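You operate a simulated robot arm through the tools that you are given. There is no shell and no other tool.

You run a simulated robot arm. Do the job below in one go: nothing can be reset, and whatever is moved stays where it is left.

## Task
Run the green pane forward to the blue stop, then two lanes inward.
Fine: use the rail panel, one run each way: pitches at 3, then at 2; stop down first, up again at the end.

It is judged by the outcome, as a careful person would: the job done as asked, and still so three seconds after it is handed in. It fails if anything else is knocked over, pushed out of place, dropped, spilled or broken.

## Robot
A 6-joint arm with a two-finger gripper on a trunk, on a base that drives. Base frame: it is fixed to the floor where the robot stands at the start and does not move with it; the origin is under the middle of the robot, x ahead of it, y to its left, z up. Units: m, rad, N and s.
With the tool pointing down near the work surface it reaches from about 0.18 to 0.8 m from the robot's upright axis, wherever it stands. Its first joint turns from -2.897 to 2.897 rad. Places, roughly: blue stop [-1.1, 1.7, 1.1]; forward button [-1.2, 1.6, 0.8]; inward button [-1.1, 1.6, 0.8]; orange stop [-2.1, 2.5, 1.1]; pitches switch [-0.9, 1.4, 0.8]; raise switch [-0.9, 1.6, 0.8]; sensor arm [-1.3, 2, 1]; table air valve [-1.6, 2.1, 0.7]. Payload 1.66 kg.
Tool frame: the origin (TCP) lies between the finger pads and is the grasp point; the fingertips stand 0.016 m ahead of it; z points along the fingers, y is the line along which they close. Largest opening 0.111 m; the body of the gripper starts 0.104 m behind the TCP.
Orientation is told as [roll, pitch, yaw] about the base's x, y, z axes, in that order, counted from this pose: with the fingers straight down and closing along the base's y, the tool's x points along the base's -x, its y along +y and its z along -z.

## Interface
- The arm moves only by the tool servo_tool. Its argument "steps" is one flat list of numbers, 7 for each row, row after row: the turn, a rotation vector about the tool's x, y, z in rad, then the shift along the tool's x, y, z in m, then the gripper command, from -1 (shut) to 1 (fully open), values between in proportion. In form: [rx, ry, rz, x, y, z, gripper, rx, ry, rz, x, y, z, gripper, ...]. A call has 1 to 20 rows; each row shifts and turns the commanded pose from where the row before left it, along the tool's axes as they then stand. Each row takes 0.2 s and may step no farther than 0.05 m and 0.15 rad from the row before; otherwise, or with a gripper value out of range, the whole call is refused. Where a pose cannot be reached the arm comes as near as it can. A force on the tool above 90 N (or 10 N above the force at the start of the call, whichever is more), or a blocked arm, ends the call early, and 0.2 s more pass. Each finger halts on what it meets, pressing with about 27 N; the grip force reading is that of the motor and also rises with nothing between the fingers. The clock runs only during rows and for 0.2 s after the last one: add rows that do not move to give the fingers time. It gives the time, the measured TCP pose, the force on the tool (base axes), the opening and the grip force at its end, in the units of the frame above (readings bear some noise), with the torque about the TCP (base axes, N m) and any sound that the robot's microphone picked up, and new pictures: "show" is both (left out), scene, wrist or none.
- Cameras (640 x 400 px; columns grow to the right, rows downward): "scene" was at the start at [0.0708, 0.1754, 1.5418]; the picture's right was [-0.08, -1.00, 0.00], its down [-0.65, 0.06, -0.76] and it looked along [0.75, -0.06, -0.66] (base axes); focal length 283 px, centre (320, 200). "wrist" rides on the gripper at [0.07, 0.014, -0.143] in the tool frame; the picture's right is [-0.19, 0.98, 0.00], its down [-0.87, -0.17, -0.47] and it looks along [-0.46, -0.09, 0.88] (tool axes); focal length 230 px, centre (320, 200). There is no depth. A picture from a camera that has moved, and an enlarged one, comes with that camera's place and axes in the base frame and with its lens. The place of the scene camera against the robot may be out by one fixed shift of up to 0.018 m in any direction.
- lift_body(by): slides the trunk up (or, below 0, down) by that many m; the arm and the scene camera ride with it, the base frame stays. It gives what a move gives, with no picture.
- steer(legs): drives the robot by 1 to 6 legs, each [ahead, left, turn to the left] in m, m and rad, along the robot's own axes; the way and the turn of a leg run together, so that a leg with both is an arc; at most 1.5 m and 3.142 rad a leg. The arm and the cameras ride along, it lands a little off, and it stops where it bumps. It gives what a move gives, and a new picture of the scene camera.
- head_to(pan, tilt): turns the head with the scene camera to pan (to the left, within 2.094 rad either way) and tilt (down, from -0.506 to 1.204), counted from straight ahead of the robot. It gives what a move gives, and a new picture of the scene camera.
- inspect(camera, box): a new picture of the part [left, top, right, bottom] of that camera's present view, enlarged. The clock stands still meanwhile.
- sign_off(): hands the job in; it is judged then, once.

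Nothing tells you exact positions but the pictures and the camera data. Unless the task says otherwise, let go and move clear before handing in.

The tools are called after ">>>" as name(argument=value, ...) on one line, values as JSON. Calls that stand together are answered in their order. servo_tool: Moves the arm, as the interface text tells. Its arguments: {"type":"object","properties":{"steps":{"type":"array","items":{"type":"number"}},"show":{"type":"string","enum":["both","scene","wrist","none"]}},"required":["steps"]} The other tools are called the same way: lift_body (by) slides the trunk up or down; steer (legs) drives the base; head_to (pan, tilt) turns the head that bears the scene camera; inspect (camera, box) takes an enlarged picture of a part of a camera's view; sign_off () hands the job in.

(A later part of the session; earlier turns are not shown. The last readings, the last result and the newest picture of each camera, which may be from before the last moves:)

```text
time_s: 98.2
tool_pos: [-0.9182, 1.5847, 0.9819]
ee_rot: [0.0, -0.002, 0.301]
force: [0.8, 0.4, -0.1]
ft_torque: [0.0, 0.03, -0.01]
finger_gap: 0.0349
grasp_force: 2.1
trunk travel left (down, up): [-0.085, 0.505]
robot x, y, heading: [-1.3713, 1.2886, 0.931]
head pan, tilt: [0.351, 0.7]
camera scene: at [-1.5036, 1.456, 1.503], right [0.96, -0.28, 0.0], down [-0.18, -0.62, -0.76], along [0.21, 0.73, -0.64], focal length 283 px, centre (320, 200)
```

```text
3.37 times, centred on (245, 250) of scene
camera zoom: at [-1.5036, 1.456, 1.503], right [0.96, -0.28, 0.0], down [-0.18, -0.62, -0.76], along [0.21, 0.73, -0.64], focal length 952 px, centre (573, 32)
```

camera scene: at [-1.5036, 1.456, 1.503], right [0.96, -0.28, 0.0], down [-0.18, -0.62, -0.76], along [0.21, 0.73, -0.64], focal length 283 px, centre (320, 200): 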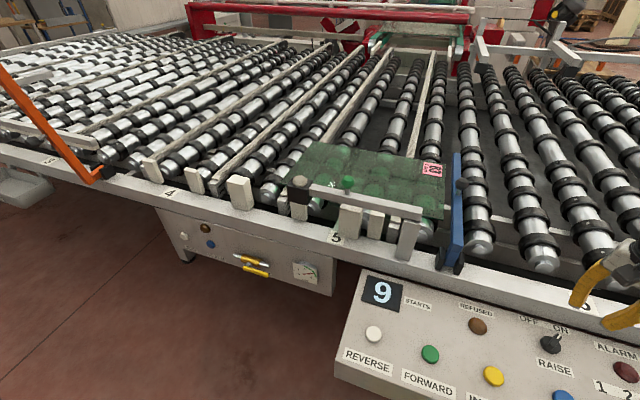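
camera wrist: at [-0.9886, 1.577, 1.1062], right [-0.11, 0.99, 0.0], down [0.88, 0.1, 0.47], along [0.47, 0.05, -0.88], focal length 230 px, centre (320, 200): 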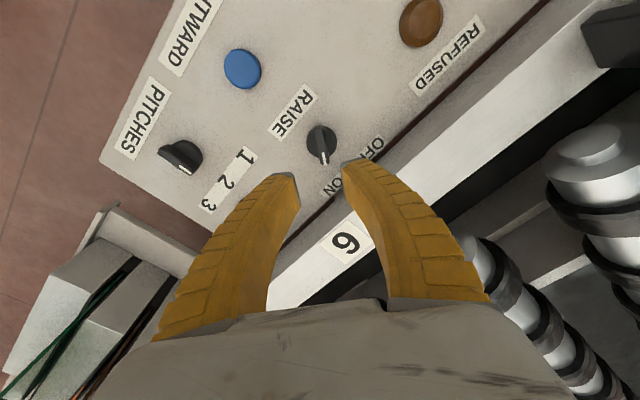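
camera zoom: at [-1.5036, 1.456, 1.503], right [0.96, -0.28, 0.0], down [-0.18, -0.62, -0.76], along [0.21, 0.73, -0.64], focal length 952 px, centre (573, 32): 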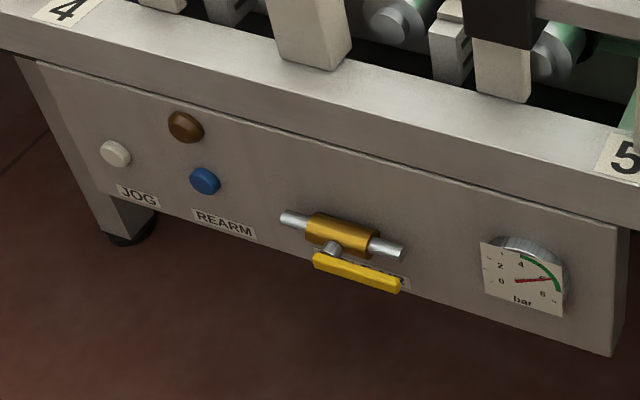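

Compared with the earlier frame, the pane has backed off the bar slightly (~1–2 cm, already so before I touched Raise) and the belts don't look raised. I'll wait a few seconds and look again at lamps and belts.

>>> servo_tool(steps=[0, 0, 0, 0, 0, 0, -0.42, 0, 0, 0, 0, 0, 0, -0.42, 0, 0, 0, 0, 0, 0, -0.42, 0, 0, 0, 0, 0, 0, -0.42, 0, 0, 0, 0, 0, 0, -0.42, 0, 0, 0, 0, 0, 0, -0.42, 0, 0, 0, 0, 0, 0, -0.42, 0, 0, 0, 0, 0, 0, -0.42, 0, 0, 0, 0, 0, 0, -0.42, 0, 0, 0, 0, 0, 0, -0.42, 0, 0, 0, 0, 0, 0, -0.42, 0, 0, 0, 0, 0, 0, -0.42, 0, 0, 0, 0, 0, 0, -0.42, 0, 0, 0, 0, 0, 0, -0.42, 0, 0, 0, 0, 0, 0, -0.42], show="scene")

>>> inspect(camera="scene", box=[280, 100, 480, 260])

>>> inspect(camera="scene", box=[280, 160, 440, 260])

>>> inspect(camera="scene", box=[340, 260, 640, 400])

```text
time_s: 101.4
tool_pos: [-0.9189, 1.5846, 0.9824]
ee_rot: [-0.002, 0.0, 0.299]
force: [0.6, 0.2, 0.8]
ft_torque: [0.03, 0.0, 0.0]
finger_gap: 0.0347
grasp_force: 1.8
trunk travel left (down, up): [-0.085, 0.505]
robot x, y, heading: [-1.3728, 1.29, 0.933]
head pan, tilt: [0.351, 0.7]
camera scene: at [-1.5037, 1.456, 1.5031], right [0.96, -0.28, 0.0], down [-0.18, -0.62, -0.76], along [0.21, 0.73, -0.64], focal length 283 px, centre (320, 200)
```

scene: 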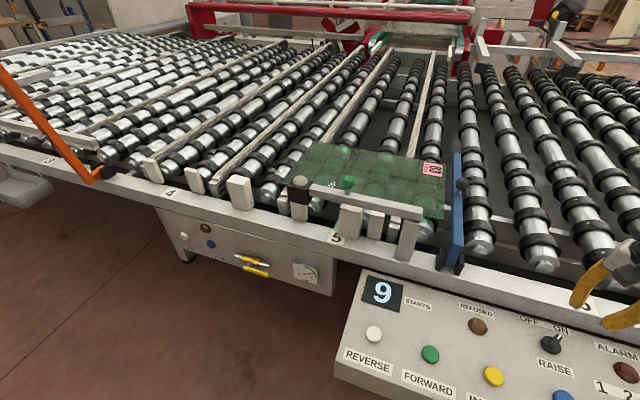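

```text
2.50 times, centred on (380, 180) of scene
camera zoom: at [-1.5037, 1.456, 1.5031], right [0.96, -0.28, 0.0], down [-0.18, -0.62, -0.76], along [0.21, 0.73, -0.64], focal length 707 px, centre (170, 250)
```

zoom: 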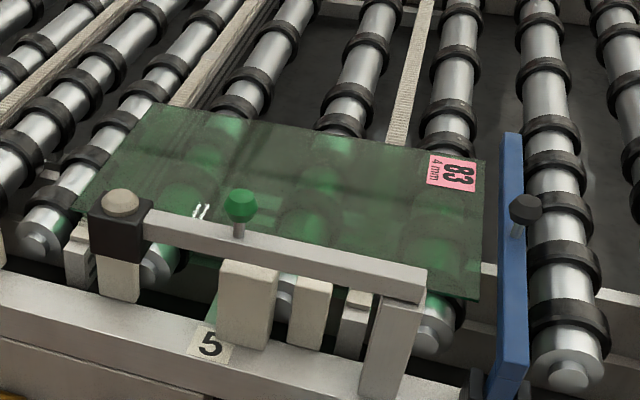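

```text
4.00 times, centred on (360, 210) of scene
camera zoom: at [-1.5037, 1.456, 1.5031], right [0.96, -0.28, 0.0], down [-0.18, -0.62, -0.76], along [0.21, 0.73, -0.64], focal length 1131 px, centre (160, 160)
```

zoom: 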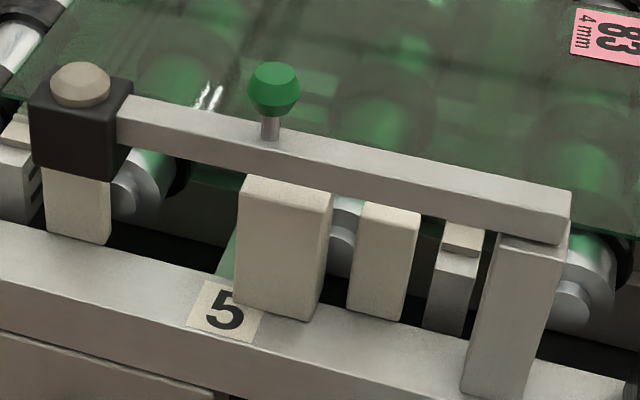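

```text
2.13 times, centred on (490, 330) of scene
camera zoom: at [-1.5037, 1.456, 1.5031], right [0.96, -0.28, 0.0], down [-0.18, -0.62, -0.76], along [0.21, 0.73, -0.64], focal length 603 px, centre (-43, -77)
```

zoom: 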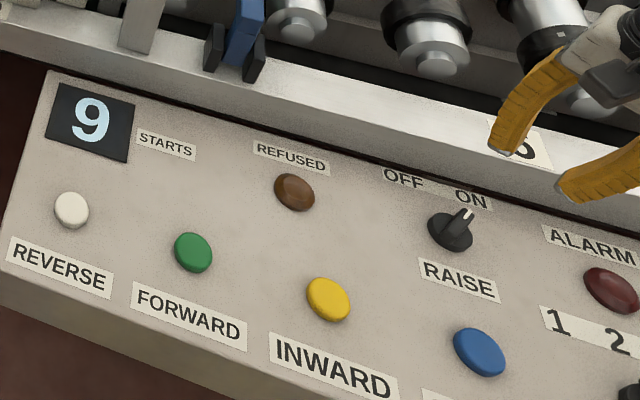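

Lamps are dark, Raise is ON, Pitches 2. The lift probably acts with the transfer run, so I'll go over the Inward button and check alignment before pressing.

>>> servo_tool(steps=[0, 0, -0.127, 0, 0, 0, -1, 0, 0, -0.127, 0, 0, 0, -1, 0, 0, -0.127, 0, 0, 0, -1, 0, 0, -0.127, 0, 0, 0, -1, 0, 0, -0.127, 0, 0, 0, -1, 0, 0, 0, 0.0288, 0.0325, 0, -1, 0, 0, 0, 0.0288, 0.0325, 0, -1, 0, 0, 0, 0.0288, 0.0325, 0, -1, 0, 0, 0, 0.0288, 0.0325, 0, -1, 0, 0, 0, 0, 0, 0.04, -1, 0, 0, 0, 0, 0, 0.04, -1, 0, 0, 0, 0, 0, 0.03, -1, 0, 0, 0, 0, 0, 0, -1], show="wrist")

>>> inspect(camera="wrist", box=[240, 100, 400, 200])

```text
time_s: 104.2
tool_pos: [-1.0932, 1.5711, 0.8705]
ee_rot: [0.0, 0.001, 0.935]
force: [0.4, -0.2, 0.2]
ft_torque: [-0.02, 0.03, -0.01]
finger_gap: 0.0001
grasp_force: 27.0
trunk travel left (down, up): [-0.085, 0.505]
robot x, y, heading: [-1.369, 1.2844, 0.94]
head pan, tilt: [0.351, 0.7]
camera wrist: at [-1.1449, 1.522, 1.0143], right [-0.68, 0.74, 0.0], down [0.65, 0.6, 0.47], along [0.35, 0.32, -0.88], focal length 230 px, centre (320, 200)
```

wrist: 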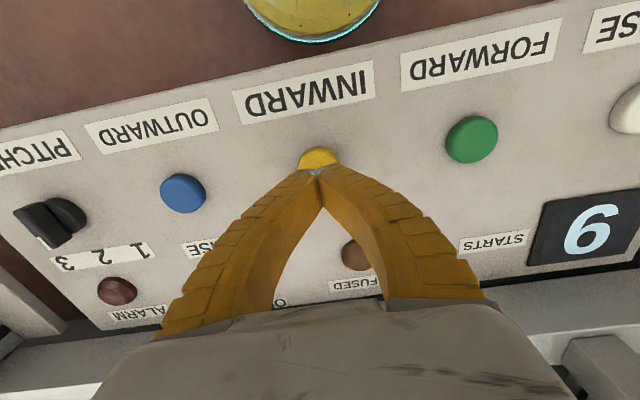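

```text
4.00 times, centred on (320, 150) of wrist
camera zoom: at [-1.1449, 1.522, 1.0143], right [-0.68, 0.74, 0.0], down [0.65, 0.6, 0.47], along [0.35, 0.32, -0.88], focal length 920 px, centre (320, 400)
```

zoom: 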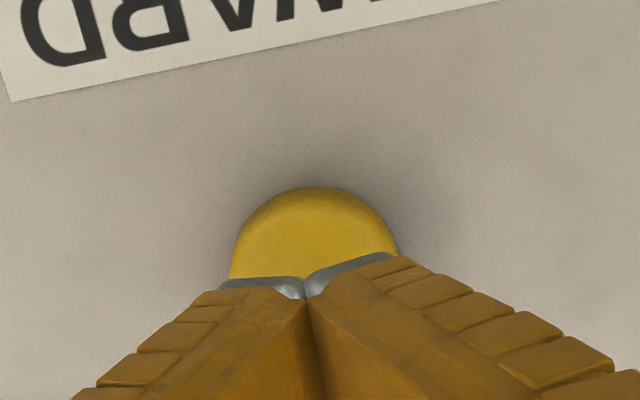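

Aligned over Inward. Forward clicked at TCP z ≈ 0.835, so I'll lower to 0.840, then press in small steps.

>>> servo_tool(steps=[0, 0, 0, 0, 0, 0.02, -1, 0, 0, 0, 0, 0, 0.01, -1, 0, 0, 0, 0, 0, 0, -1], show="none")

>>> servo_tool(steps=[0, 0, 0, 0, 0, 0.0025, -1, 0, 0, 0, 0, 0, 0, -1], show="none")

```text
time_s: 105.0
tool_pos: [-1.0916, 1.5704, 0.8409]
ee_rot: [0.002, 0.003, 0.935]
force: [0.3, 0.4, 0.3]
ft_torque: [-0.01, 0.0, -0.01]
finger_gap: 0.0001
grasp_force: 27.2
trunk travel left (down, up): [-0.085, 0.505]
robot x, y, heading: [-1.3694, 1.2843, 0.934]
head pan, tilt: [0.351, 0.7]
```

```text
time_s: 105.6
tool_pos: [-1.0927, 1.569, 0.8392]
ee_rot: [0.0, -0.001, 0.935]
force: [0.8, -0.6, 0.2]
ft_torque: [0.02, -0.05, -0.02]
finger_gap: 0.0061
grasp_force: 28.5
trunk travel left (down, up): [-0.085, 0.505]
robot x, y, heading: [-1.3698, 1.2845, 0.932]
head pan, tilt: [0.351, 0.7]
```

>>> servo_tool(steps=[0, 0, 0, 0, 0, 0.003, -1, 0, 0, 0, 0, 0, 0, -1], show="none")

```text
time_s: 106.2
tool_pos: [-1.093, 1.5685, 0.8364]
ee_rot: [-0.001, 0.0, 0.934]
force: [-0.3, -1.3, 3.7]
ft_torque: [0.0, -0.01, 0.02]
finger_gap: 0.006
grasp_force: 28.2
trunk travel left (down, up): [-0.085, 0.505]
robot x, y, heading: [-1.373, 1.2877, 0.935]
head pan, tilt: [0.351, 0.7]
heard: click
```

A click: Inward pressed. I'll lift off and watch the pane and the Refused lamp.

>>> servo_tool(steps=[0, 0, 0, 0, 0, -0.03, -1, 0, 0, 0, 0, 0, -0.04, -1, 0, 0, 0, 0, 0, 0, -1], show="scene")

>>> inspect(camera="scene", box=[340, 260, 640, 400])

>>> servo_tool(steps=[0, 0, 0, 0, 0, 0, -1, 0, 0, 0, 0, 0, 0, -1, 0, 0, 0, 0, 0, 0, -1, 0, 0, 0, 0, 0, 0, -1, 0, 0, 0, 0, 0, 0, -1, 0, 0, 0, 0, 0, 0, -1], show="scene")

```text
time_s: 107.0
tool_pos: [-1.0927, 1.5705, 0.9082]
ee_rot: [0.0, 0.001, 0.936]
force: [-0.1, 1.2, 0.2]
ft_torque: [-0.01, -0.02, 0.0]
finger_gap: 0.0
grasp_force: 28.5
trunk travel left (down, up): [-0.085, 0.505]
robot x, y, heading: [-1.3708, 1.2865, 0.932]
head pan, tilt: [0.351, 0.7]
camera scene: at [-1.5038, 1.456, 1.503], right [0.96, -0.28, 0.0], down [-0.18, -0.62, -0.76], along [0.21, 0.73, -0.64], focal length 283 px, centre (320, 200)
```

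scene: 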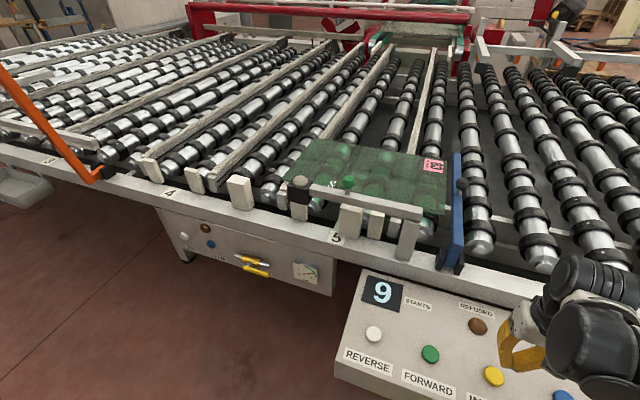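

```text
2.13 times, centred on (490, 330) of scene
camera zoom: at [-1.5038, 1.456, 1.503], right [0.96, -0.28, 0.0], down [-0.18, -0.62, -0.76], along [0.21, 0.73, -0.64], focal length 603 px, centre (-43, -77)
```

zoom: 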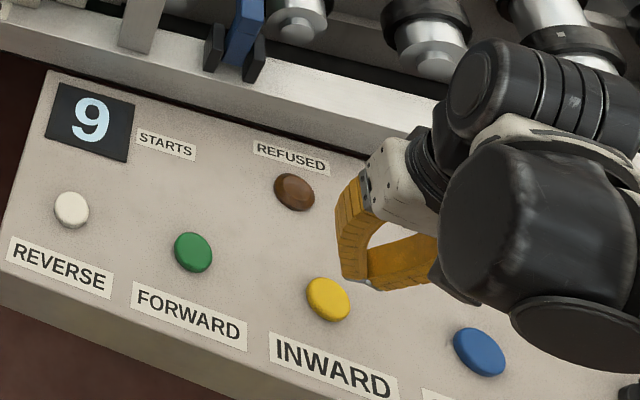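

```text
time_s: 108.4
tool_pos: [-1.0908, 1.5702, 0.9082]
ee_rot: [0.001, 0.001, 0.935]
force: [0.8, 0.9, 0.0]
ft_torque: [0.0, -0.02, -0.04]
finger_gap: 0.0002
grasp_force: 28.7
trunk travel left (down, up): [-0.085, 0.505]
robot x, y, heading: [-1.372, 1.2867, 0.939]
head pan, tilt: [0.351, 0.7]
camera scene: at [-1.5037, 1.456, 1.5031], right [0.96, -0.28, 0.0], down [-0.18, -0.62, -0.76], along [0.21, 0.73, -0.64], focal length 283 px, centre (320, 200)
```

scene: 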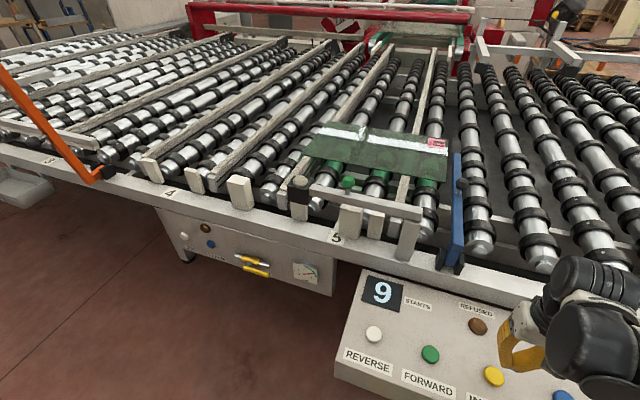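

The belts lifted and the pane is moving inward. Waiting for it to finish.

>>> servo_tool(steps=[0, 0, 0, 0, 0, 0, -1, 0, 0, 0, 0, 0, 0, -1, 0, 0, 0, 0, 0, 0, -1, 0, 0, 0, 0, 0, 0, -1, 0, 0, 0, 0, 0, 0, -1, 0, 0, 0, 0, 0, 0, -1, 0, 0, 0, 0, 0, 0, -1, 0, 0, 0, 0, 0, 0, -1, 0, 0, 0, 0, 0, 0, -1, 0, 0, 0, 0, 0, 0, -1], show="scene")

>>> servo_tool(steps=[0, 0, 0, 0, 0, 0, -1, 0, 0, 0, 0, 0, 0, -1, 0, 0, 0, 0, 0, 0, -1, 0, 0, 0, 0, 0, 0, -1, 0, 0, 0, 0, 0, 0, -1, 0, 0, 0, 0, 0, 0, -1, 0, 0, 0, 0, 0, 0, -1, 0, 0, 0, 0, 0, 0, -1, 0, 0, 0, 0, 0, 0, -1, 0, 0, 0, 0, 0, 0, -1], show="scene")

```text
time_s: 110.6
tool_pos: [-1.0913, 1.5702, 0.9082]
ee_rot: [-0.002, 0.003, 0.937]
force: [0.0, 0.6, -0.4]
ft_torque: [-0.03, -0.02, -0.02]
finger_gap: 0.0
grasp_force: 28.8
trunk travel left (down, up): [-0.085, 0.505]
robot x, y, heading: [-1.3701, 1.2864, 0.934]
head pan, tilt: [0.351, 0.7]
camera scene: at [-1.5037, 1.456, 1.5031], right [0.96, -0.28, 0.0], down [-0.18, -0.62, -0.76], along [0.21, 0.73, -0.64], focal length 283 px, centre (320, 200)
```

scene: 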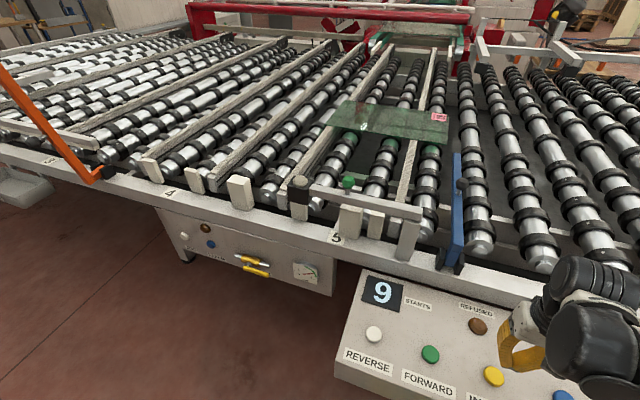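

```text
time_s: 112.8
tool_pos: [-1.0937, 1.5698, 0.9078]
ee_rot: [-0.001, 0.001, 0.933]
force: [0.2, 0.1, -0.9]
ft_torque: [-0.01, 0.0, 0.03]
finger_gap: 0.0002
grasp_force: 28.5
trunk travel left (down, up): [-0.085, 0.505]
robot x, y, heading: [-1.3682, 1.2857, 0.936]
head pan, tilt: [0.351, 0.7]
camera scene: at [-1.5037, 1.456, 1.5031], right [0.96, -0.28, 0.0], down [-0.18, -0.62, -0.76], along [0.21, 0.73, -0.64], focal length 283 px, centre (320, 200)
```

scene: 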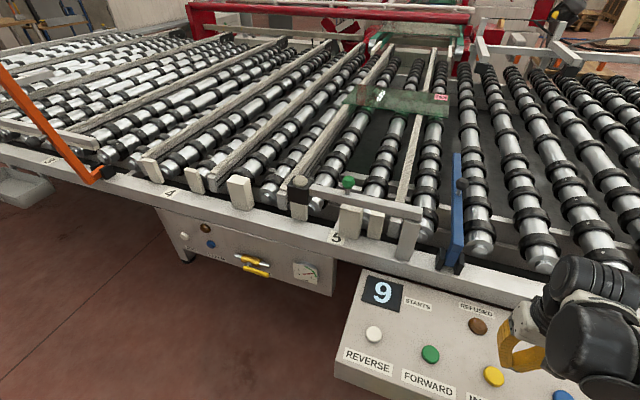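

Still settling; while waiting I'll move back above the Raise knob.

>>> servo_tool(steps=[0, 0, 0, 0, 0, -0.04, -1, 0, 0, 0, 0, 0, -0.03, -0.42, 0, 0, 0, -0.0291, -0.0328, 0, -0.42, 0, 0, 0, -0.0291, -0.0328, 0, -0.42, 0, 0, 0, -0.0291, -0.0328, 0, -0.42, 0, 0, 0, -0.0291, -0.0328, 0, -0.42, 0, 0, 0.127, 0, 0, 0, -0.42, 0, 0, 0.127, 0, 0, 0, -0.42, 0, 0, 0.127, 0, 0, 0, -0.42, 0, 0, 0.127, 0, 0, 0, -0.42, 0, 0, 0.127, 0, 0, 0, -0.42, 0, 0, 0, 0, 0, 0, -0.42], show="both")

>>> inspect(camera="scene", box=[300, 40, 500, 180])

>>> inspect(camera="wrist", box=[240, 100, 400, 220])

```text
time_s: 115.4
tool_pos: [-0.9154, 1.5859, 0.9771]
ee_rot: [0.0, -0.001, 0.297]
force: [-1.2, -0.9, 0.4]
ft_torque: [0.0, 0.0, -0.04]
finger_gap: 0.0348
grasp_force: 2.1
trunk travel left (down, up): [-0.085, 0.505]
robot x, y, heading: [-1.3684, 1.2852, 0.941]
head pan, tilt: [0.351, 0.7]
camera scene: at [-1.5037, 1.456, 1.5031], right [0.96, -0.28, 0.0], down [-0.18, -0.62, -0.76], along [0.21, 0.73, -0.64], focal length 283 px, centre (320, 200)
camera wrist: at [-0.9859, 1.5777, 1.1203], right [-0.11, 0.99, 0.0], down [0.88, 0.09, 0.47], along [0.47, 0.05, -0.88], focal length 230 px, centre (320, 200)
```

scene: 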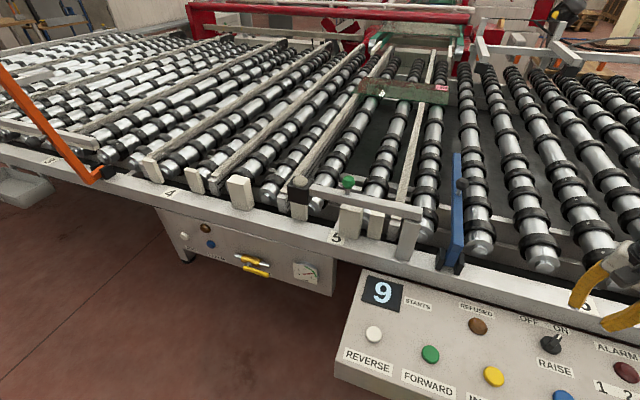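
wrist: 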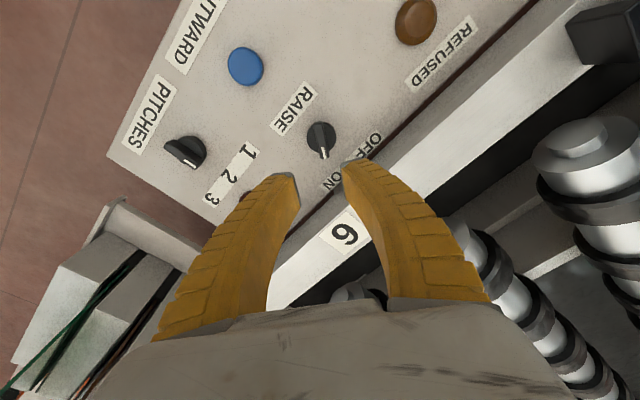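

```text
2.86 times, centred on (400, 110) of scene
camera zoom: at [-1.5037, 1.456, 1.5031], right [0.96, -0.28, 0.0], down [-0.18, -0.62, -0.76], along [0.21, 0.73, -0.64], focal length 808 px, centre (91, 457)
```

zoom: 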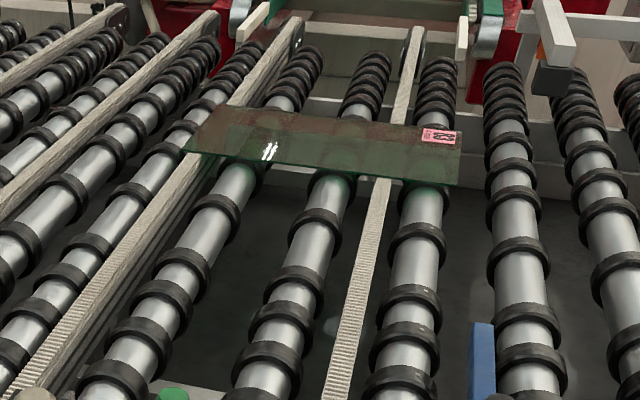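

```text
3.33 times, centred on (320, 160) of wrist
camera zoom: at [-0.9859, 1.5777, 1.1203], right [-0.11, 0.99, 0.0], down [0.88, 0.09, 0.47], along [0.47, 0.05, -0.88], focal length 767 px, centre (320, 333)
```

zoom: 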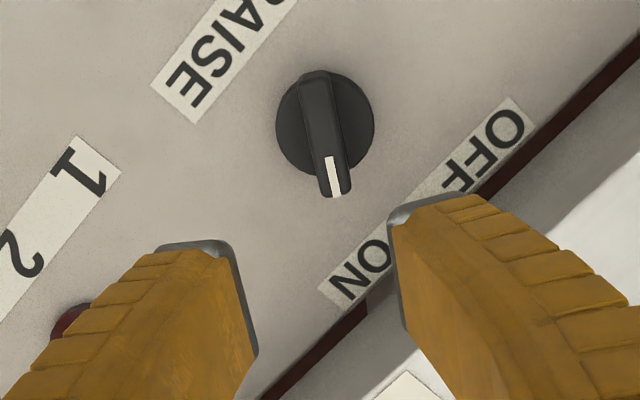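

I'll verify the pane has stopped before switching Raise off.

>>> servo_tool(steps=[0, 0, 0, 0, 0, 0, -0.42, 0, 0, 0, 0, 0, 0, -0.42, 0, 0, 0, 0, 0, 0, -0.42, 0, 0, 0, 0, 0, 0, -0.42, 0, 0, 0, 0, 0, 0, -0.42, 0, 0, 0, 0, 0, 0, -0.42], show="none")

>>> inspect(camera="scene", box=[300, 40, 500, 180])

>>> servo_tool(steps=[0, 0, 0, 0, 0, 0, -0.42, 0, 0, 0, 0, 0, 0, -0.42, 0, 0, 0, 0, 0, 0, -0.42, 0, 0, 0, 0, 0, 0, -0.42, 0, 0, 0, 0, 0, 0, -0.42, 0, 0, 0, 0, 0, 0, -0.42, 0, 0, 0, 0, 0, 0, -0.42, 0, 0, 0, 0, 0, 0, -0.42], show="none")

>>> inspect(camera="scene", box=[300, 40, 500, 180])

```text
time_s: 116.8
tool_pos: [-0.917, 1.586, 0.9767]
ee_rot: [0.0, 0.001, 0.299]
force: [0.1, -0.5, 0.3]
ft_torque: [0.01, 0.01, 0.0]
finger_gap: 0.0348
grasp_force: 1.8
trunk travel left (down, up): [-0.085, 0.505]
robot x, y, heading: [-1.3675, 1.2834, 0.937]
head pan, tilt: [0.351, 0.7]
```

```text
2.86 times, centred on (400, 110) of scene
camera zoom: at [-1.5037, 1.456, 1.5031], right [0.96, -0.28, 0.0], down [-0.18, -0.62, -0.76], along [0.21, 0.73, -0.64], focal length 808 px, centre (91, 457)
```

zoom: 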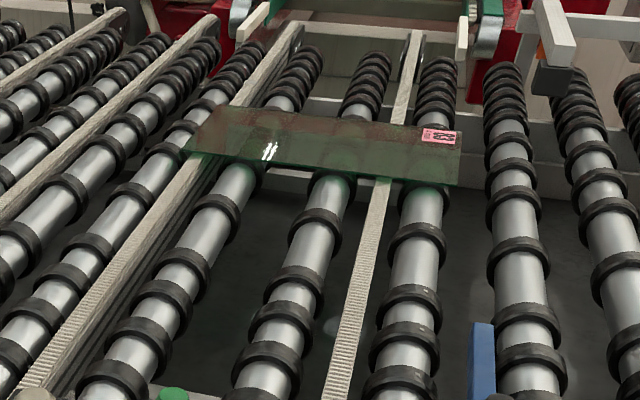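

```text
time_s: 118.6
tool_pos: [-0.9166, 1.585, 0.977]
ee_rot: [0.0, -0.001, 0.298]
force: [-0.5, -0.6, -0.1]
ft_torque: [-0.01, -0.01, -0.03]
finger_gap: 0.0346
grasp_force: 1.9
trunk travel left (down, up): [-0.085, 0.505]
robot x, y, heading: [-1.3679, 1.2886, 0.933]
head pan, tilt: [0.351, 0.7]
```

```text
2.86 times, centred on (400, 110) of scene
camera zoom: at [-1.5037, 1.456, 1.5031], right [0.96, -0.28, 0.0], down [-0.18, -0.62, -0.76], along [0.21, 0.73, -0.64], focal length 808 px, centre (91, 457)
```

zoom: 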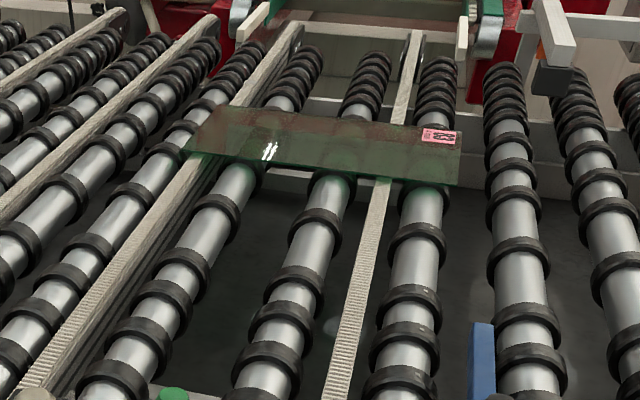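

The pane is stationary, two lanes in. Now I'll return Raise to OFF so the pane rests back on the rollers, as found.

>>> servo_tool(steps=[0, 0, 0, 0, 0.0018, 0.04, -0.42, 0, 0, 0, 0, 0, 0.04, -0.42, 0, 0, 0, 0, 0, 0.035, -0.42, 0, 0, 0, 0, 0, 0.018, -0.42, 0, 0, 0, 0, 0, 0, -0.42], show="none")

>>> inspect(camera="wrist", box=[240, 100, 400, 220])

```text
time_s: 119.8
tool_pos: [-0.917, 1.5901, 0.8441]
ee_rot: [0.0, 0.0, 0.299]
force: [-0.4, 0.3, 0.1]
ft_torque: [-0.02, -0.02, 0.01]
finger_gap: 0.0349
grasp_force: 2.0
trunk travel left (down, up): [-0.085, 0.505]
robot x, y, heading: [-1.3734, 1.2859, 0.94]
head pan, tilt: [0.351, 0.7]
```

```text
3.33 times, centred on (320, 160) of wrist
camera zoom: at [-0.9876, 1.5828, 0.987], right [-0.11, 0.99, 0.0], down [0.88, 0.1, 0.47], along [0.47, 0.05, -0.88], focal length 767 px, centre (320, 333)
```

zoom: 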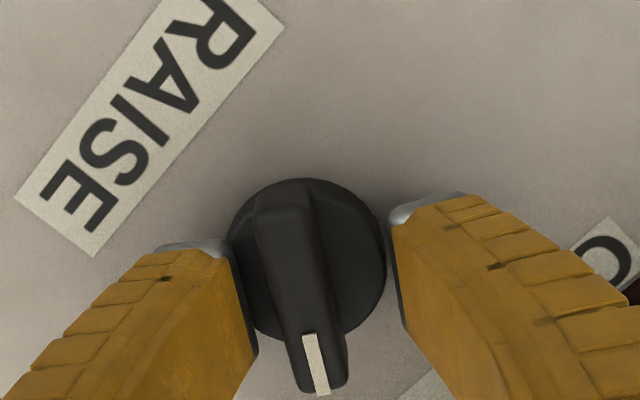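

>>> servo_tool(steps=[0, 0, 0, 0, -0.0025, 0.001, -0.42, 0, 0, 0, 0, 0, 0, -0.8, 0, 0, 0, 0, 0, 0, -1, 0, 0, 0, 0, 0, 0, -1, 0, 0, -0.136, 0, 0, 0, -1, 0, 0, -0.136, 0, 0, 0, -1, 0, 0, -0.136, 0, 0, 0, -1, 0, 0, -0.136, 0, 0, 0, -1, 0, 0, -0.136, 0, 0, 0, -1, 0, 0, -0.136, 0, 0, 0, -1, 0, 0, -0.136, 0, 0, 0, -1, 0, 0, -0.136, 0, 0, 0, -1, 0, 0, -0.136, 0, 0, 0, -1, 0, 0, 0, 0, 0, 0, -1], show="none")

>>> servo_tool(steps=[0, 0, 0, 0, 0, 0, -0.5, 0, 0, 0, 0, 0, 0, -0.42, 0, 0, 0, 0, 0, -0.03, -0.42, 0, 0, 0, 0, 0, -0.05, -0.42, 0, 0, 0, 0, 0, -0.04, -0.42, 0, 0, 0, 0, 0, 0, -0.42], show="both")

>>> inspect(camera="wrist", box=[240, 80, 440, 230])

>>> inspect(camera="scene", box=[300, 40, 500, 180])

```text
time_s: 122.8
tool_pos: [-0.9185, 1.5879, 0.8431]
ee_rot: [0.0, 0.001, 1.525]
force: [-14.0, 24.8, 5.0]
ft_torque: [0.0, 0.14, 0.01]
finger_gap: 0.0075
grasp_force: 33.6
trunk travel left (down, up): [-0.085, 0.505]
robot x, y, heading: [-1.3705, 1.2889, 0.938]
head pan, tilt: [0.351, 0.7]
```

```text
time_s: 124.2
tool_pos: [-0.9179, 1.585, 0.9663]
ee_rot: [0.0, 0.0, 1.524]
force: [-0.4, -0.4, 0.3]
ft_torque: [0.02, 0.0, -0.01]
finger_gap: 0.035
grasp_force: 2.3
trunk travel left (down, up): [-0.085, 0.505]
robot x, y, heading: [-1.3698, 1.2841, 0.937]
head pan, tilt: [0.351, 0.7]
camera scene: at [-1.5038, 1.456, 1.503], right [0.96, -0.28, 0.0], down [-0.18, -0.62, -0.76], along [0.21, 0.73, -0.64], focal length 283 px, centre (320, 200)
camera wrist: at [-0.9329, 1.5169, 1.1092], right [-0.97, 0.24, 0.0], down [0.21, 0.86, 0.47], along [0.11, 0.46, -0.88], focal length 230 px, centre (320, 200)
```

scene: 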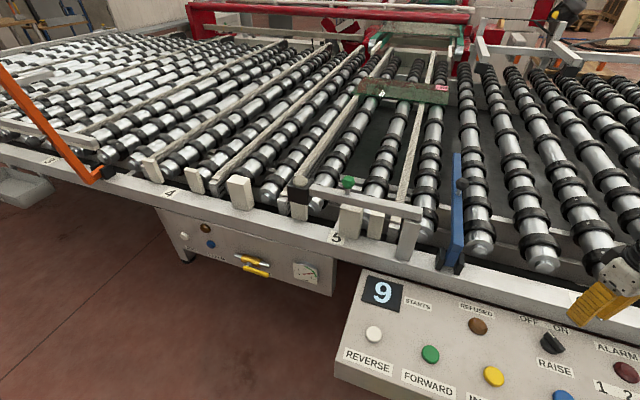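
wrist: 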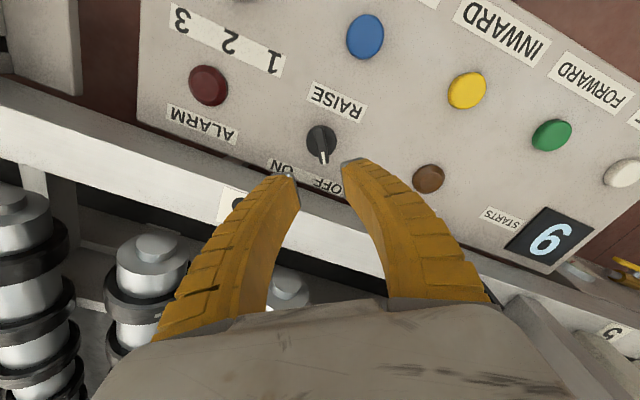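

```text
2.67 times, centred on (340, 155) of wrist
camera zoom: at [-0.9329, 1.5169, 1.1092], right [-0.97, 0.24, 0.0], down [0.21, 0.86, 0.47], along [0.11, 0.46, -0.88], focal length 614 px, centre (267, 320)
```

zoom: 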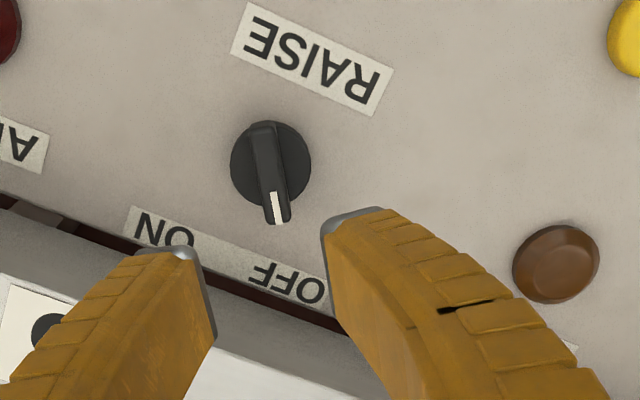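

```text
2.86 times, centred on (400, 110) of scene
camera zoom: at [-1.5038, 1.456, 1.503], right [0.96, -0.28, 0.0], down [-0.18, -0.62, -0.76], along [0.21, 0.73, -0.64], focal length 808 px, centre (91, 457)
```

zoom: 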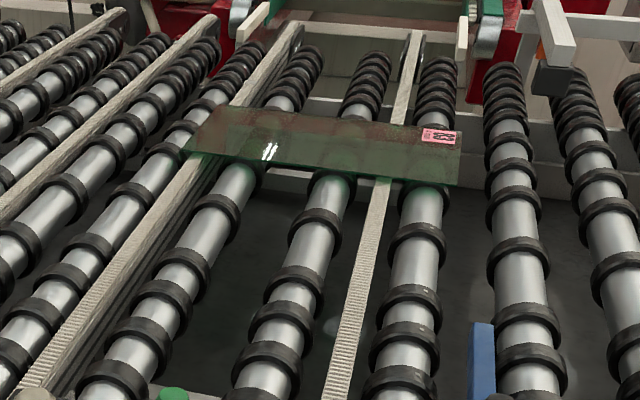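

Raise is back to OFF. Next, put the blue stop up again: I'll raise the trunk to its earlier height, then bring the tool back, tilted 45°, toward the bar's knob.

>>> servo_tool(steps=[0, 0, 0.118, 0, 0, -0.03, -0.2, 0, 0, 0.118, 0, 0, -0.03, -0.2, 0, 0, 0.118, 0, 0, 0, -0.2, 0, 0, 0.118, 0, 0, 0, -0.2, 0, 0, 0.117, 0, 0, 0, 0.2], show="none")

>>> lift_body(by=0.16)

>>> servo_tool(steps=[0, 0, 0, -0.0218, 0.041, 0, 0.2, 0, 0, 0, -0.0218, 0.041, 0, 0.2, 0, 0, 0, -0.0218, 0.041, 0, 0.2, 0, 0, 0, -0.0218, 0.041, 0, 0.2, 0, 0, 0, -0.0218, 0.041, 0, 0.2, 0, 0, 0, 0, 0.041, 0, 0.2, 0, -0.131, 0, 0, 0, 0, 0.2, 0, -0.131, 0, 0, 0, 0, 0.2, 0, -0.131, 0, 0, 0, 0, 0.2, 0, -0.131, 0, 0, 0, 0, 0.2, 0, -0.131, 0, 0, 0, 0, 0.2, 0, -0.13, 0, 0, 0, 0, 0.2, 0, 0, 0, 0, 0, 0, 0.2])

```text
time_s: 125.4
tool_pos: [-0.915, 1.5863, 1.0234]
ee_rot: [0.0, -0.001, 0.932]
force: [0.5, 0.2, -0.2]
ft_torque: [-0.04, 0.0, 0.03]
finger_gap: 0.0684
grasp_force: 0.8
trunk travel left (down, up): [-0.085, 0.505]
robot x, y, heading: [-1.3701, 1.2855, 0.934]
head pan, tilt: [0.351, 0.7]
```

```text
time_s: 127.2
tool_pos: [-0.9149, 1.5865, 1.1839]
ee_rot: [0.001, 0.0, 0.934]
force: [0.5, -0.4, 0.3]
ft_torque: [0.02, 0.05, 0.0]
finger_gap: 0.0685
grasp_force: 1.1
trunk travel left (down, up): [-0.245, 0.345]
robot x, y, heading: [-1.3706, 1.286, 0.942]
head pan, tilt: [0.351, 0.7]
```

```text
time_s: 130.0
tool_pos: [-1.0482, 1.8201, 1.1836]
ee_rot: [0.0, -0.785, 0.934]
force: [-0.6, 0.6, -0.3]
ft_torque: [0.02, 0.0, 0.0]
finger_gap: 0.0686
grasp_force: 0.7
trunk travel left (down, up): [-0.245, 0.345]
robot x, y, heading: [-1.371, 1.2853, 0.935]
head pan, tilt: [0.351, 0.7]
camera scene: at [-1.5036, 1.4561, 1.663], right [0.96, -0.28, 0.0], down [-0.18, -0.62, -0.76], along [0.21, 0.73, -0.64], focal length 283 px, centre (320, 200)
camera wrist: at [-1.1482, 1.7067, 1.236], right [-0.71, 0.69, 0.13], down [0.3, 0.12, 0.95], along [0.64, 0.71, -0.3], focal length 230 px, centre (320, 200)
```

scene: 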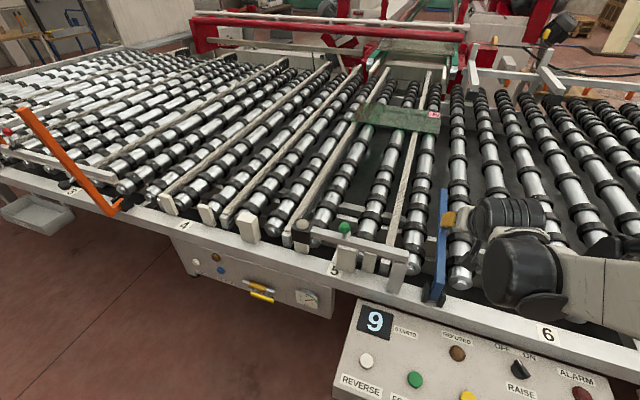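
wrist: 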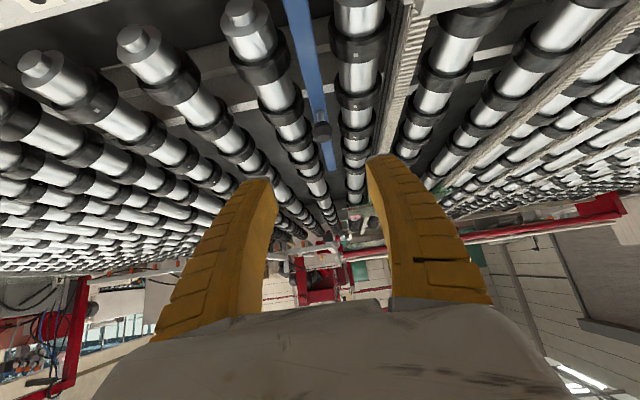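

The bar is down with knob visible ahead of the fingers. I'll approach along the tool axis partway and re-measure.

>>> servo_tool(steps=[0, 0, 0, 0.001, 0, 0.045, 0.2, 0, 0, 0, 0.001, 0, 0.045, 0.2, 0, 0, 0, 0.001, 0, 0.03, 0.2, 0, 0, 0, 0, 0, 0, 0.2], show="wrist")

>>> head_to(pan=0.6, tilt=0.6)

>>> inspect(camera="wrist", box=[240, 80, 400, 200])

```text
time_s: 131.0
tool_pos: [-0.9995, 1.8897, 1.0974]
ee_rot: [0.0, -0.788, 0.933]
force: [0.9, 0.1, -0.3]
ft_torque: [-0.03, -0.01, 0.02]
finger_gap: 0.0685
grasp_force: 1.3
trunk travel left (down, up): [-0.245, 0.345]
robot x, y, heading: [-1.3705, 1.2857, 0.936]
head pan, tilt: [0.351, 0.7]
camera wrist: at [-1.099, 1.7767, 1.1498], right [-0.71, 0.69, 0.13], down [0.3, 0.12, 0.95], along [0.64, 0.71, -0.3], focal length 230 px, centre (320, 200)
```

wrist: 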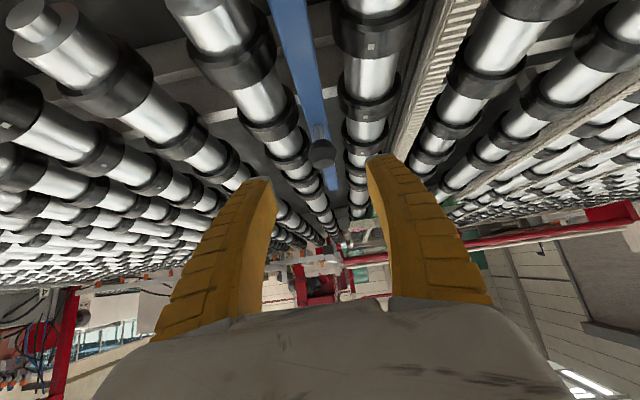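

```text
time_s: 131.8
tool_pos: [-0.9997, 1.8896, 1.0982]
ee_rot: [0.0, -0.783, 0.935]
force: [0.9, 0.3, 0.9]
ft_torque: [-0.02, -0.04, 0.0]
finger_gap: 0.0682
grasp_force: 1.2
trunk travel left (down, up): [-0.245, 0.345]
robot x, y, heading: [-1.365, 1.2868, 0.939]
head pan, tilt: [0.6, 0.6]
camera scene: at [-1.5244, 1.4628, 1.6717], right [1.0, -0.03, 0.0], down [-0.02, -0.56, -0.82], along [0.03, 0.82, -0.57], focal length 283 px, centre (320, 200)
```

scene: 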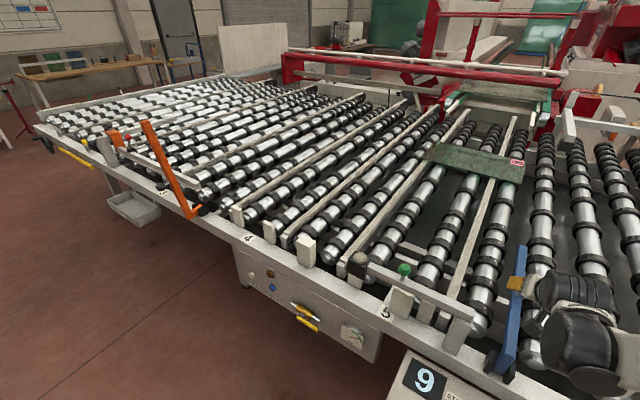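

```text
3.33 times, centred on (320, 140) of wrist
camera zoom: at [-1.0989, 1.7769, 1.15], right [-0.71, 0.69, 0.13], down [0.3, 0.13, 0.95], along [0.64, 0.71, -0.3], focal length 767 px, centre (320, 400)
```

zoom: 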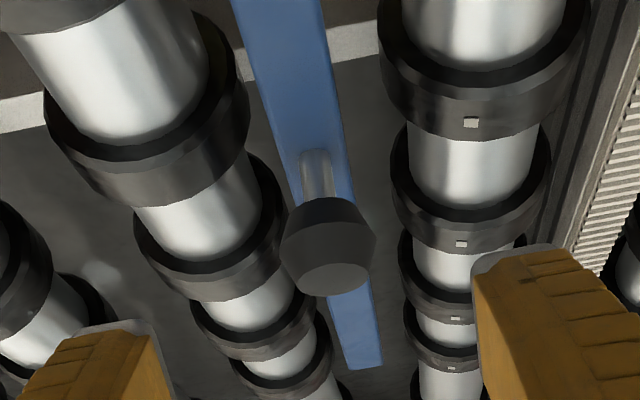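

The knob centre triangulates to about n=1.02, z=1.01, l=1.926 (hinge near n=0.816, z=0.891). I'll advance onto it.

>>> servo_tool(steps=[0, 0, 0, 0, 0, 0.04, 0.2, 0, 0, 0, 0, 0, 0.04, 0.2, 0, 0, 0, 0, 0, 0.0, 0.2], show="wrist")

>>> inspect(camera="wrist", box=[240, 80, 400, 200])

>>> inspect(camera="scene", box=[480, 240, 640, 400])

```text
time_s: 132.6
tool_pos: [-0.9669, 1.9329, 1.0429]
ee_rot: [-0.001, -0.786, 0.936]
force: [0.1, -0.4, -0.3]
ft_torque: [0.0, 0.0, -0.02]
finger_gap: 0.0683
grasp_force: 1.0
trunk travel left (down, up): [-0.245, 0.345]
robot x, y, heading: [-1.3705, 1.2852, 0.933]
head pan, tilt: [0.6, 0.6]
camera wrist: at [-1.0658, 1.8211, 1.0947], right [-0.71, 0.69, 0.13], down [0.3, 0.13, 0.95], along [0.64, 0.71, -0.3], focal length 230 px, centre (320, 200)
```

wrist: 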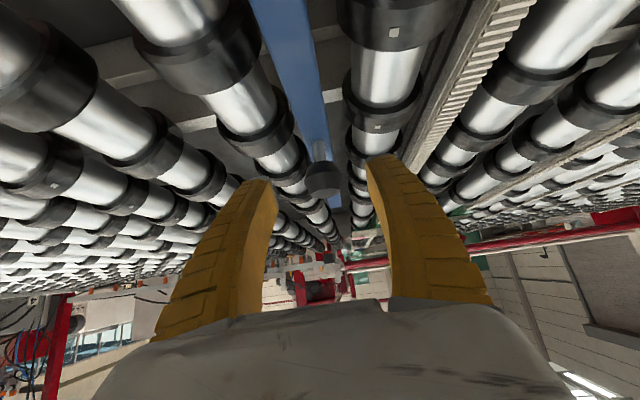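

```text
3.33 times, centred on (320, 140) of wrist
camera zoom: at [-1.0658, 1.8211, 1.0947], right [-0.71, 0.69, 0.13], down [0.3, 0.13, 0.95], along [0.64, 0.71, -0.3], focal length 767 px, centre (320, 400)
```

zoom: 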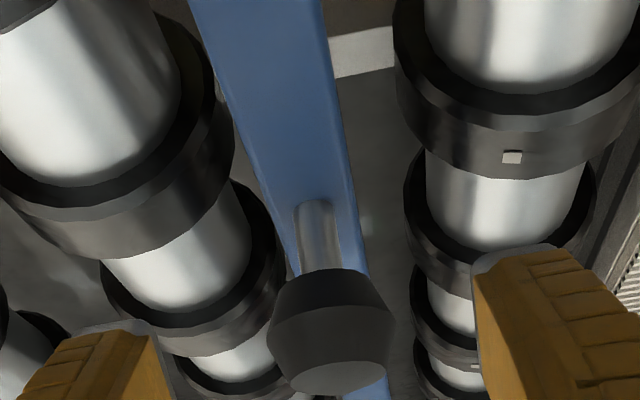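

```text
2.50 times, centred on (560, 320) of scene
camera zoom: at [-1.5247, 1.4624, 1.6717], right [1.0, -0.03, 0.0], down [-0.02, -0.56, -0.83], along [0.03, 0.82, -0.56], focal length 707 px, centre (-280, -100)
```

zoom: 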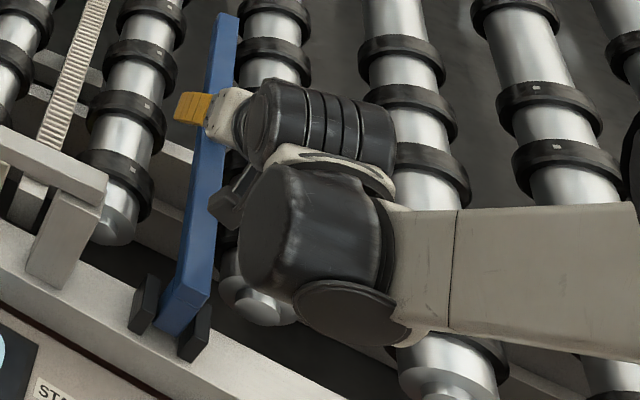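

Knob confirmed at n≈1.032, z≈1.011, l≈1.9265. Moving the last 6 cm and closing.

>>> servo_tool(steps=[0, 0, 0, -0.006, 0, 0.032, 0.2, 0, 0, 0, -0.0053, 0, 0.0316, 0.2, 0, 0, 0, 0, 0, 0, 0.2], show="wrist")

>>> inspect(camera="wrist", box=[240, 120, 400, 240])

```text
time_s: 133.4
tool_pos: [-0.9364, 1.9748, 1.0025]
ee_rot: [0.0, -0.785, 0.936]
force: [0.0, 0.5, 0.1]
ft_torque: [0.0, 0.0, 0.0]
finger_gap: 0.0686
grasp_force: 1.0
trunk travel left (down, up): [-0.245, 0.345]
robot x, y, heading: [-1.3667, 1.2826, 0.934]
head pan, tilt: [0.6, 0.6]
camera wrist: at [-1.0349, 1.8623, 1.0545], right [-0.71, 0.69, 0.13], down [0.3, 0.13, 0.95], along [0.64, 0.71, -0.3], focal length 230 px, centre (320, 200)
```

wrist: 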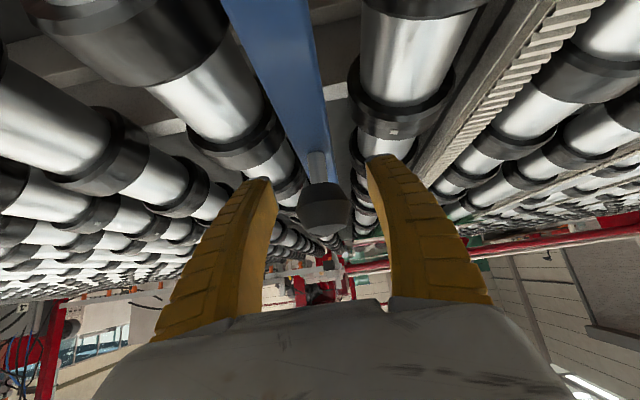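

```text
3.33 times, centred on (320, 180) of wrist
camera zoom: at [-1.0349, 1.8623, 1.0545], right [-0.71, 0.69, 0.13], down [0.3, 0.13, 0.95], along [0.64, 0.71, -0.3], focal length 767 px, centre (320, 267)
```

zoom: 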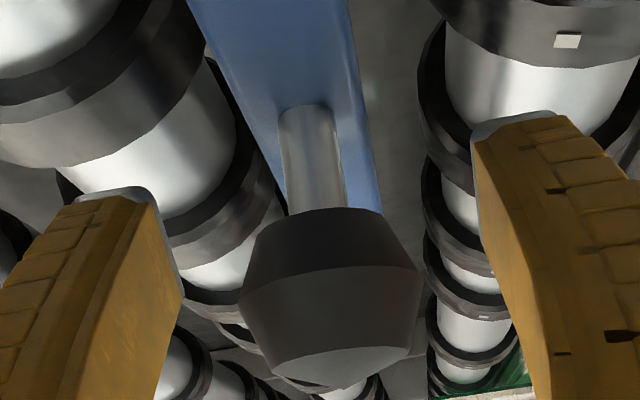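

The knob sits between the pads. Closing.

>>> servo_tool(steps=[0, 0, 0, 0, 0, 0, -0.2, 0, 0, 0, 0, 0, 0, -0.6, 0, 0, 0, 0, 0, 0, -1, 0, 0, 0, 0, 0, 0, -1, 0, 0, 0, 0, 0, 0, -1], show="none")

>>> inspect(camera="wrist", box=[240, 120, 400, 240])

```text
time_s: 134.6
tool_pos: [-0.9351, 1.9771, 1.0009]
ee_rot: [0.001, -0.786, 0.936]
force: [14.3, 31.4, 14.9]
ft_torque: [-0.48, 0.35, -0.24]
finger_gap: 0.0091
grasp_force: 29.6
trunk travel left (down, up): [-0.245, 0.345]
robot x, y, heading: [-1.3683, 1.2842, 0.936]
head pan, tilt: [0.6, 0.6]
```

```text
3.33 times, centred on (320, 180) of wrist
camera zoom: at [-1.0341, 1.8651, 1.0538], right [-0.71, 0.69, 0.13], down [0.3, 0.12, 0.95], along [0.64, 0.71, -0.3], focal length 767 px, centre (320, 267)
```

zoom: 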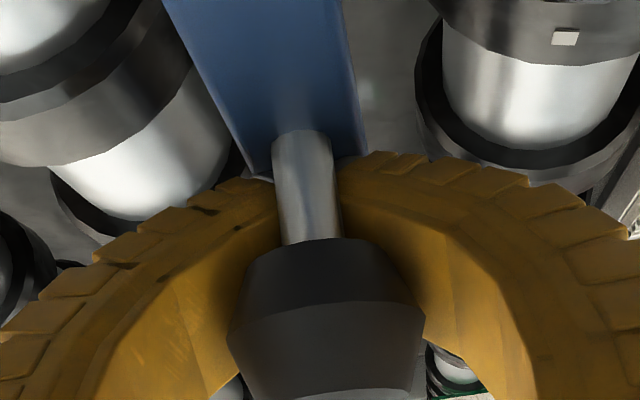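

The fingers are around the stem beneath the knob — a secure cage. I'll ease the grip slightly and start lifting along the arc about the hinge.

>>> servo_tool(steps=[0, 0, 0, 0, 0, 0, -0.75, 0, 0, 0, 0, 0, 0, -0.75, 0, 0, 0, -0.0039, 0, -0.0208, -0.75, 0, 0, 0, -0.0038, 0, -0.0208, -0.75, 0, 0, 0, 0, 0, 0, -0.75])

>>> inspect(camera="scene", box=[480, 200, 640, 400])

```text
time_s: 135.8
tool_pos: [-0.9495, 1.9545, 1.037]
ee_rot: [-0.001, -0.783, 0.936]
force: [-8.0, 9.8, -2.6]
ft_torque: [-0.12, -0.11, -0.09]
finger_gap: 0.0258
grasp_force: 7.2
trunk travel left (down, up): [-0.245, 0.345]
robot x, y, heading: [-1.3662, 1.288, 0.937]
head pan, tilt: [0.6, 0.6]
camera scene: at [-1.5256, 1.4645, 1.6713], right [1.0, -0.03, 0.0], down [-0.02, -0.57, -0.82], along [0.03, 0.82, -0.57], focal length 283 px, centre (320, 200)
camera wrist: at [-1.0493, 1.842, 1.0894], right [-0.71, 0.69, 0.13], down [0.3, 0.13, 0.95], along [0.64, 0.71, -0.3], focal length 230 px, centre (320, 200)
```

scene: 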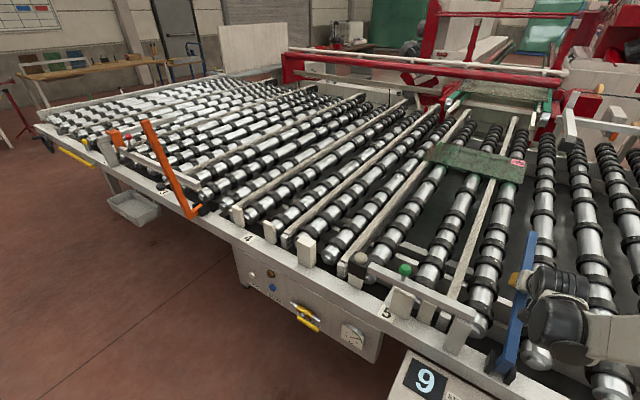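
wrist: 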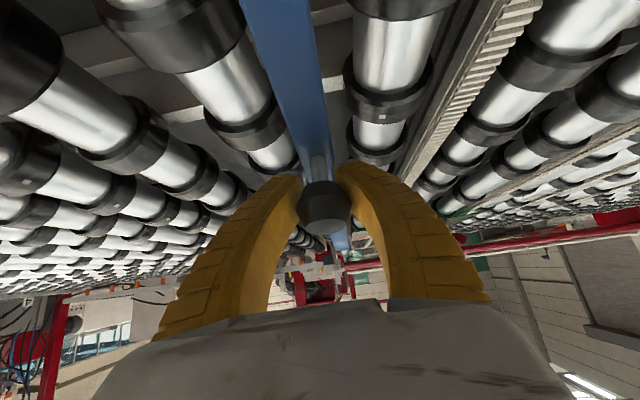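

```text
2.00 times, centred on (560, 300) of scene
camera zoom: at [-1.5256, 1.4645, 1.6713], right [1.0, -0.03, 0.0], down [-0.02, -0.57, -0.82], along [0.03, 0.82, -0.57], focal length 566 px, centre (-160, 0)
```

zoom: 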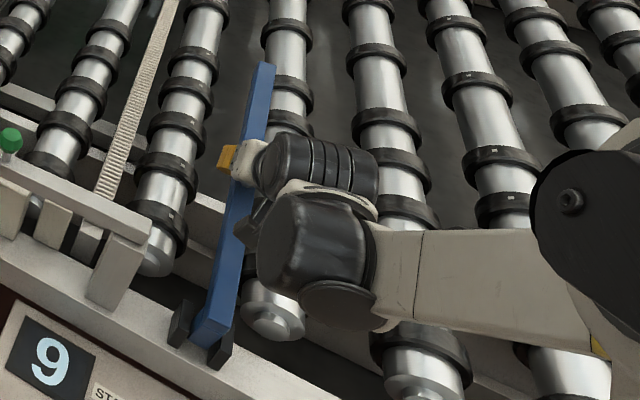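

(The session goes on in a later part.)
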